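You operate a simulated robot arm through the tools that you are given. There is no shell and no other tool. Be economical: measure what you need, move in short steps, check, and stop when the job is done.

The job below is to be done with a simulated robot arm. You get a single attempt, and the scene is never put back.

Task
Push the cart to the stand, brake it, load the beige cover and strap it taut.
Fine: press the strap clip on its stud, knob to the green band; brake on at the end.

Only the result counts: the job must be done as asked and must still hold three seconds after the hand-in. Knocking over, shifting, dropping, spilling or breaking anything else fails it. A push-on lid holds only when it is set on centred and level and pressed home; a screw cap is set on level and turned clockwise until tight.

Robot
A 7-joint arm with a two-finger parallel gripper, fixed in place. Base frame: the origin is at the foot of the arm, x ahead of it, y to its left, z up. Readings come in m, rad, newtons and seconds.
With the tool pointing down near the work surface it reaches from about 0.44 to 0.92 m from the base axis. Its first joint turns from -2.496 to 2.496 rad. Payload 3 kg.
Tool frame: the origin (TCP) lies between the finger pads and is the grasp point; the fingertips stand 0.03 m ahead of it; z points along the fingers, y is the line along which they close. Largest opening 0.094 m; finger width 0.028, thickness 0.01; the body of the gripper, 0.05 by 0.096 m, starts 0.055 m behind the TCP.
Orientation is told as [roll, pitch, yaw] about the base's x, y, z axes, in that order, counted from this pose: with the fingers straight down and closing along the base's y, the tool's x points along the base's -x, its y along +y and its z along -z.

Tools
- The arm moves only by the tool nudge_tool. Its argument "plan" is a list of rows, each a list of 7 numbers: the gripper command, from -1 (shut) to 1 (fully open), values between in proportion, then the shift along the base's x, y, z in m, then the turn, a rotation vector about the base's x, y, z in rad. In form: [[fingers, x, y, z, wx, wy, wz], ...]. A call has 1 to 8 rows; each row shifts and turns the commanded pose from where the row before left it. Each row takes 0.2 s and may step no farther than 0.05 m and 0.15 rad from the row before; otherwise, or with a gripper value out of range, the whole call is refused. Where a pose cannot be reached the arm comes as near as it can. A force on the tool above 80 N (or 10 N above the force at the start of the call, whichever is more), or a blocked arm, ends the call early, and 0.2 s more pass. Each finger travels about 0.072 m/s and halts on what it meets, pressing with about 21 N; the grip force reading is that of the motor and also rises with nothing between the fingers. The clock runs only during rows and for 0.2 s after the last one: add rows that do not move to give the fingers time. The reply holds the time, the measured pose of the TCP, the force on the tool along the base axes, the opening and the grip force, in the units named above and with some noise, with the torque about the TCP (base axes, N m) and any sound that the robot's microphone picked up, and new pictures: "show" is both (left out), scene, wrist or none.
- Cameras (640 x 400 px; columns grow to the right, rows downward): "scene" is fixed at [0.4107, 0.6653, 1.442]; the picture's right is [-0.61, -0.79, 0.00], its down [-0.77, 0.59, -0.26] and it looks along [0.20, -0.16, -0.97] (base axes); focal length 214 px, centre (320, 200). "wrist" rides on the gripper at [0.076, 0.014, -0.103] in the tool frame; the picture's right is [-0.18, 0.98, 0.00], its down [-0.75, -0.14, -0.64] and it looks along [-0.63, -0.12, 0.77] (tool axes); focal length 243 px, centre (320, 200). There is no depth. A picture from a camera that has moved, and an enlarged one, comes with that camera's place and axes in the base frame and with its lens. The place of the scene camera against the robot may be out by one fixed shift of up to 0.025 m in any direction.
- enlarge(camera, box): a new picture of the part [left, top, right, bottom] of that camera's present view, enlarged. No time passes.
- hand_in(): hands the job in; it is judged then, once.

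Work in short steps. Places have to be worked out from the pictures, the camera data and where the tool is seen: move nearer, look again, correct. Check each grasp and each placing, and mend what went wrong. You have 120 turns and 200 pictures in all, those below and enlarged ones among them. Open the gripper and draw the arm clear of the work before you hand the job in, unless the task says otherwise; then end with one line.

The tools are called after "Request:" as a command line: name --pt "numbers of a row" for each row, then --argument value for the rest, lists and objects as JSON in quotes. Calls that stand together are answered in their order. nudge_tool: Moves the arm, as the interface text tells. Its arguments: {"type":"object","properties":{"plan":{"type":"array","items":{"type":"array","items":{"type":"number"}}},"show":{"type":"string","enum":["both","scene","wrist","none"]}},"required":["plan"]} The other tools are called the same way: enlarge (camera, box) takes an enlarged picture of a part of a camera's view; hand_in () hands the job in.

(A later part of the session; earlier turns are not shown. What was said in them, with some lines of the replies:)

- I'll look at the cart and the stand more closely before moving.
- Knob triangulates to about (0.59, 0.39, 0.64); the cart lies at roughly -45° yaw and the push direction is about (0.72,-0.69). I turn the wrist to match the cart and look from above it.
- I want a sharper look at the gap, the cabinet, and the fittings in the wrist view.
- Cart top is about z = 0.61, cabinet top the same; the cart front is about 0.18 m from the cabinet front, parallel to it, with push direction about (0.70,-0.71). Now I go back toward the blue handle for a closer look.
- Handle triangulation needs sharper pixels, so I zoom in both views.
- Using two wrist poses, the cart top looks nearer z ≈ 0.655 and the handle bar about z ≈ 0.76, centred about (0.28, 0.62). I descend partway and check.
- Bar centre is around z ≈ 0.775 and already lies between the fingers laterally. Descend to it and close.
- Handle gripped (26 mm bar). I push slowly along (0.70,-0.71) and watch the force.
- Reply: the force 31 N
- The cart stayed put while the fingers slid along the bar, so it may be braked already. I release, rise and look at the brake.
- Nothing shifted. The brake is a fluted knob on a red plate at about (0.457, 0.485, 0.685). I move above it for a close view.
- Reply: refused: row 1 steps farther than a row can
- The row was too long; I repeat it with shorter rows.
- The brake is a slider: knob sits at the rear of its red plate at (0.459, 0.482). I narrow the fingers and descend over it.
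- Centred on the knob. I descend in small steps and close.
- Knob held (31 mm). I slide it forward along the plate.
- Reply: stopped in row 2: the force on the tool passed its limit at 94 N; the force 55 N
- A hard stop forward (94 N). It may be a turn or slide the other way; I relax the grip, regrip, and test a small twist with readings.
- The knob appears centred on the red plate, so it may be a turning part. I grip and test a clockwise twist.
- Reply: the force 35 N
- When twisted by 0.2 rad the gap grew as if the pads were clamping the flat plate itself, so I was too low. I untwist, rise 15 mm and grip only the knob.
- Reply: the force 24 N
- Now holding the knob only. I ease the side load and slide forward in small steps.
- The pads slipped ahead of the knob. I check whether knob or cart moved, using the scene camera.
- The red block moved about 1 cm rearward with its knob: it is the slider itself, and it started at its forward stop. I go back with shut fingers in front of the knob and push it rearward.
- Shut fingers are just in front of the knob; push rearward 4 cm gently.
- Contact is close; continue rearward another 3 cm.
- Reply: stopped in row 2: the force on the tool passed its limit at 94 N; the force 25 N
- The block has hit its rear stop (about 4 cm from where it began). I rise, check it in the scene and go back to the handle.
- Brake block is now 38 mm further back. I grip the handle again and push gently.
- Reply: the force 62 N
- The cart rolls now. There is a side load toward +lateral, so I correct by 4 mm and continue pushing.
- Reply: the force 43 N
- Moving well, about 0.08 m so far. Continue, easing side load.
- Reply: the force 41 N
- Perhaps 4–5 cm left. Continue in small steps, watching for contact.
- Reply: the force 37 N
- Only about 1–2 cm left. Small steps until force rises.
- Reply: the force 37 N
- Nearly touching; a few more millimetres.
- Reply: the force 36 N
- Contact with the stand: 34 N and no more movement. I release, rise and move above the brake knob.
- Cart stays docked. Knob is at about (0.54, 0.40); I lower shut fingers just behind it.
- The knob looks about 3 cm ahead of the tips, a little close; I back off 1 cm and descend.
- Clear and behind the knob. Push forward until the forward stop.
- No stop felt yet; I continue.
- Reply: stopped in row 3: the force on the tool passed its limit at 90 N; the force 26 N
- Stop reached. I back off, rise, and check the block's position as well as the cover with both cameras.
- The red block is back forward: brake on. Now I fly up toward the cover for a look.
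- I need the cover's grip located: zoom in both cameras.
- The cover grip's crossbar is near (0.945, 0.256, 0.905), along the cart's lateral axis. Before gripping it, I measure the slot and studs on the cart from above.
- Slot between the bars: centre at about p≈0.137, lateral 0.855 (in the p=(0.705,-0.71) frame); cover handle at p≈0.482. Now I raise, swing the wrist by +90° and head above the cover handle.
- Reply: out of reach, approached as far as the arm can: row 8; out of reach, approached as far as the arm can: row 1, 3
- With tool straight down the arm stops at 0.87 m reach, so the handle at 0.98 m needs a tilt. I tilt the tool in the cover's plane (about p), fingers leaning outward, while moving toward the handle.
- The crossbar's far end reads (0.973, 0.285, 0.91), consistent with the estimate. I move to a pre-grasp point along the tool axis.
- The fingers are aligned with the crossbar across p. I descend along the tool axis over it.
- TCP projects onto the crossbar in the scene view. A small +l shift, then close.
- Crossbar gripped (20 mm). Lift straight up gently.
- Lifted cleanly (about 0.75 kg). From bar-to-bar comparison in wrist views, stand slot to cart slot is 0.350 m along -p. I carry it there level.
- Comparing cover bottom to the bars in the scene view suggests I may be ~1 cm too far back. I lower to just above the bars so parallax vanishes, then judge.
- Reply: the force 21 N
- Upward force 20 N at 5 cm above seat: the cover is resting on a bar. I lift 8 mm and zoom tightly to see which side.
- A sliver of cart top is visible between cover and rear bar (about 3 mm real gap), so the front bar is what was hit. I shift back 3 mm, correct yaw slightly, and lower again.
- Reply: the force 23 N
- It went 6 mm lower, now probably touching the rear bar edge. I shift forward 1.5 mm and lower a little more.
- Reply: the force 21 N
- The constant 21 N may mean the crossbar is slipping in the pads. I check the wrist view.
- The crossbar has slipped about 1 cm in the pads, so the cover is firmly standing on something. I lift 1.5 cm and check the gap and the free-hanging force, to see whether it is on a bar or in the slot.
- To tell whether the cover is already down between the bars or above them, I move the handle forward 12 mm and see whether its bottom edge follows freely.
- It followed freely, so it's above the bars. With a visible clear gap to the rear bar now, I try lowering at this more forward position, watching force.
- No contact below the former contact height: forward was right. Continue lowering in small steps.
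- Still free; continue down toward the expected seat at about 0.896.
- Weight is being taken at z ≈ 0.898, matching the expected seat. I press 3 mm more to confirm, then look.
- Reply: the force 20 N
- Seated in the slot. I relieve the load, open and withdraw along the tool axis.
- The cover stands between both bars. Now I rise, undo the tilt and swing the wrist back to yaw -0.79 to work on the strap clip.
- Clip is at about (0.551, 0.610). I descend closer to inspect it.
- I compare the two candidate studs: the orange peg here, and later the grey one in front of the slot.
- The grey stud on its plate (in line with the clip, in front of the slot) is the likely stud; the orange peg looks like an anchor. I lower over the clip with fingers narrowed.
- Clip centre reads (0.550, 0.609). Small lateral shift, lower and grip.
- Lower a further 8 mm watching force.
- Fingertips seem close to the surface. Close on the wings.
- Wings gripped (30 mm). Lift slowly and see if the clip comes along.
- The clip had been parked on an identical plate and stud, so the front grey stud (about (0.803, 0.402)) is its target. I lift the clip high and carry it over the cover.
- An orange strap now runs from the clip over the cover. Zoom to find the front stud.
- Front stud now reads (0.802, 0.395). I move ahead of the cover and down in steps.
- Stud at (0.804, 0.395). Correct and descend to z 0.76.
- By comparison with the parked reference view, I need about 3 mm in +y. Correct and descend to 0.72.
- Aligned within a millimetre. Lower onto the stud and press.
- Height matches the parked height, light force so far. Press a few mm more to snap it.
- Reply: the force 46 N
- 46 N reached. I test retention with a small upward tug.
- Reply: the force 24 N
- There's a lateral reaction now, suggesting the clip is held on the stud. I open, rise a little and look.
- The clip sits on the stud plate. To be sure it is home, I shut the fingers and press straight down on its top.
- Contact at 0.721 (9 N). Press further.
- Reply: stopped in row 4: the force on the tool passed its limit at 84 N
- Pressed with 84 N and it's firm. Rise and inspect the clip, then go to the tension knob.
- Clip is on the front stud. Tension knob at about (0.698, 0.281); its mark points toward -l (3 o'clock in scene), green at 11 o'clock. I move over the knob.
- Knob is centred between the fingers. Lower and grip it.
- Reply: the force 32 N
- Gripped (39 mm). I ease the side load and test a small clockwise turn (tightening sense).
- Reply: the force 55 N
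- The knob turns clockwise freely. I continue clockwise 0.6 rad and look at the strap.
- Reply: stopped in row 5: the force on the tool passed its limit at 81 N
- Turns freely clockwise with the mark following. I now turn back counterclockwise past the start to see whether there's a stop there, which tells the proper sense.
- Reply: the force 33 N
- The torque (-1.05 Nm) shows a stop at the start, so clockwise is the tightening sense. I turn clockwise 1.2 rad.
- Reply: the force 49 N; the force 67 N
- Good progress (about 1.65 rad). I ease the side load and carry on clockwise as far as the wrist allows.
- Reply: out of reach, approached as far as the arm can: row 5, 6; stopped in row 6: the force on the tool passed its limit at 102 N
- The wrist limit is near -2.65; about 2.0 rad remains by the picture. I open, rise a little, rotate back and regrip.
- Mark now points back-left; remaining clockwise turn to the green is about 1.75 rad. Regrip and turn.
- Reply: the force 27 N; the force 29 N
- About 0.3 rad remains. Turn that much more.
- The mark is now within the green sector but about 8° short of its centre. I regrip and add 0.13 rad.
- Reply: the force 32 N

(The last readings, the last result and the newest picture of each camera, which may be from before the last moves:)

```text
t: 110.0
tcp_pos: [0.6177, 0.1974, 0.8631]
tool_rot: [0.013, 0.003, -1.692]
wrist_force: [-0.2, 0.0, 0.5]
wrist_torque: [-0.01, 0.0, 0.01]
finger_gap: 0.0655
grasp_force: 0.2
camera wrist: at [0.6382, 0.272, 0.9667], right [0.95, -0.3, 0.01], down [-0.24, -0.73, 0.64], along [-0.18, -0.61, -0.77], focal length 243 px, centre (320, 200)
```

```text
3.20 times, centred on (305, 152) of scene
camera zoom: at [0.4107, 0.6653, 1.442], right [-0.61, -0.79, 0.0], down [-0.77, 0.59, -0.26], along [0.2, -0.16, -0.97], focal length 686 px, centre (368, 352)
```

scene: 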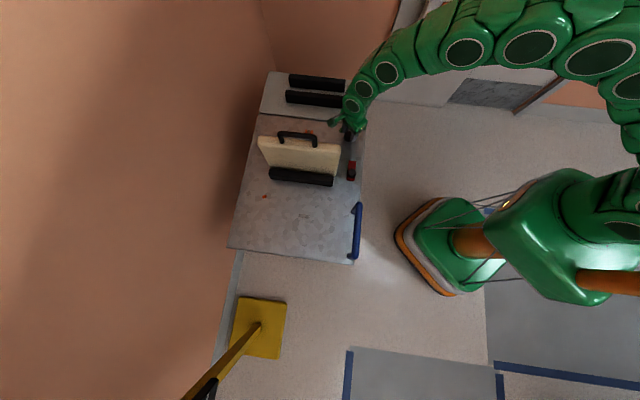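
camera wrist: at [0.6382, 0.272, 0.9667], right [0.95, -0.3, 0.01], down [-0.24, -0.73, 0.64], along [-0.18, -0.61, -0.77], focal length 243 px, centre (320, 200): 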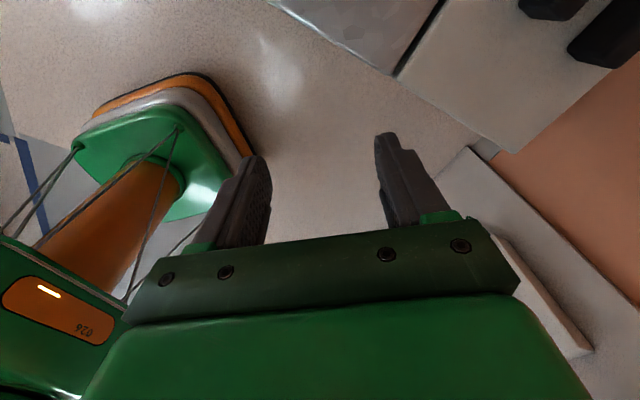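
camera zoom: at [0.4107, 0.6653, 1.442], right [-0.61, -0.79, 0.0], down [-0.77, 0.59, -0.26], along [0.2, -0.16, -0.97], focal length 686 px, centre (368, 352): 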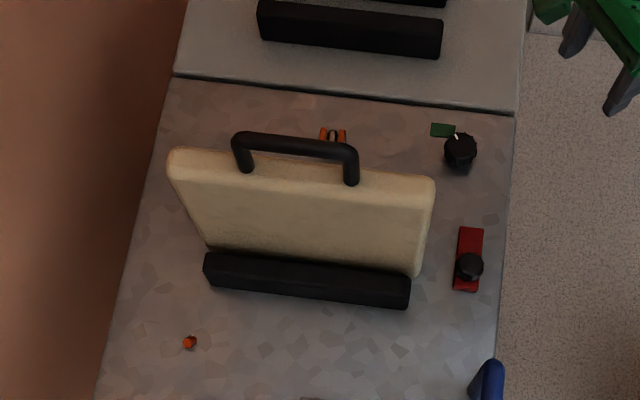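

The knob mark now points at the green patch. One last tight check of knob, brake and dock.

Request:
enlarge --camera "scene" --box '[335, 123, 355, 148]'

Request:
enlarge --camera "scene" --box '[290, 105, 330, 135]'

```text
16.00 times, centred on (345, 136) of scene
camera zoom: at [0.4107, 0.6653, 1.442], right [-0.61, -0.79, 0.0], down [-0.77, 0.59, -0.26], along [0.2, -0.16, -0.97], focal length 3432 px, centre (-80, 1232)
```

zoom: 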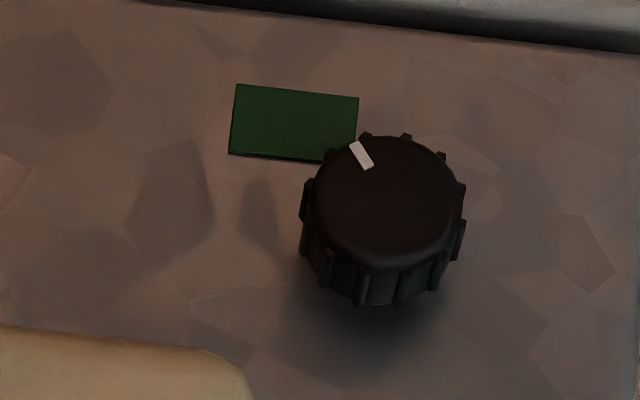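

```text
13.33 times, centred on (310, 120) of scene
camera zoom: at [0.4107, 0.6653, 1.442], right [-0.61, -0.79, 0.0], down [-0.77, 0.59, -0.26], along [0.2, -0.16, -0.97], focal length 2860 px, centre (453, 1267)
```

zoom: 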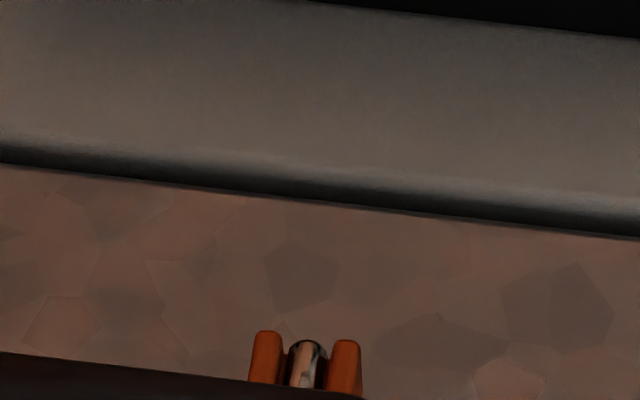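

Mark, seen with parallax removed, points at the patch's centre (both about 46°). Clip is on its stud, cart flush, brake forward. I draw the arm clear with the gripper open.

Request:
nudge_tool --pt "1 -0.03 -0.03 0.02 0 0 0" --pt "1 -0.02 -0.03 0.03 0 0 0" --pt "1 0 0 0.03 0 0 0" --pt "1 0 0 0 0 0 0" --show "scene"

```text
t: 111.0
tcp_pos: [0.5667, 0.1383, 0.9456]
tool_rot: [0.016, 0.005, -1.694]
wrist_force: [0.6, -0.4, 0.3]
wrist_torque: [0.01, 0.01, 0.03]
finger_gap: 0.0942
grasp_force: 0.0
```

scene: 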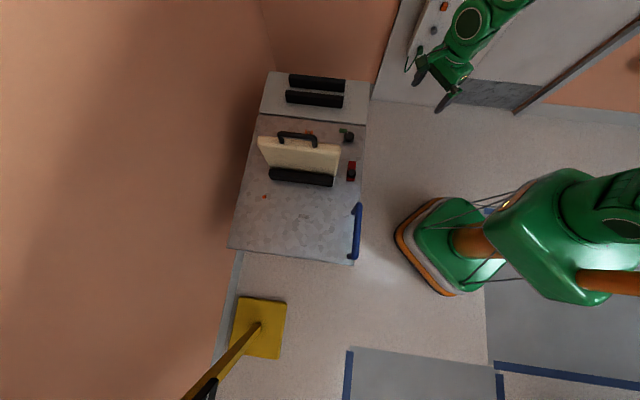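

Everything is in place and the arm is clear; handing in.

Request:
hand_in

```text
The job is handed in.
```

I finished every step and handed the job in. The cart is against the stand with its brake on, and the beige cover sits in the cart's slot. The strap clip is pressed onto its stud, and the tension knob mark points at the green band. The strap can't be seen in the final views, so its tautness is judged from the knob position only.
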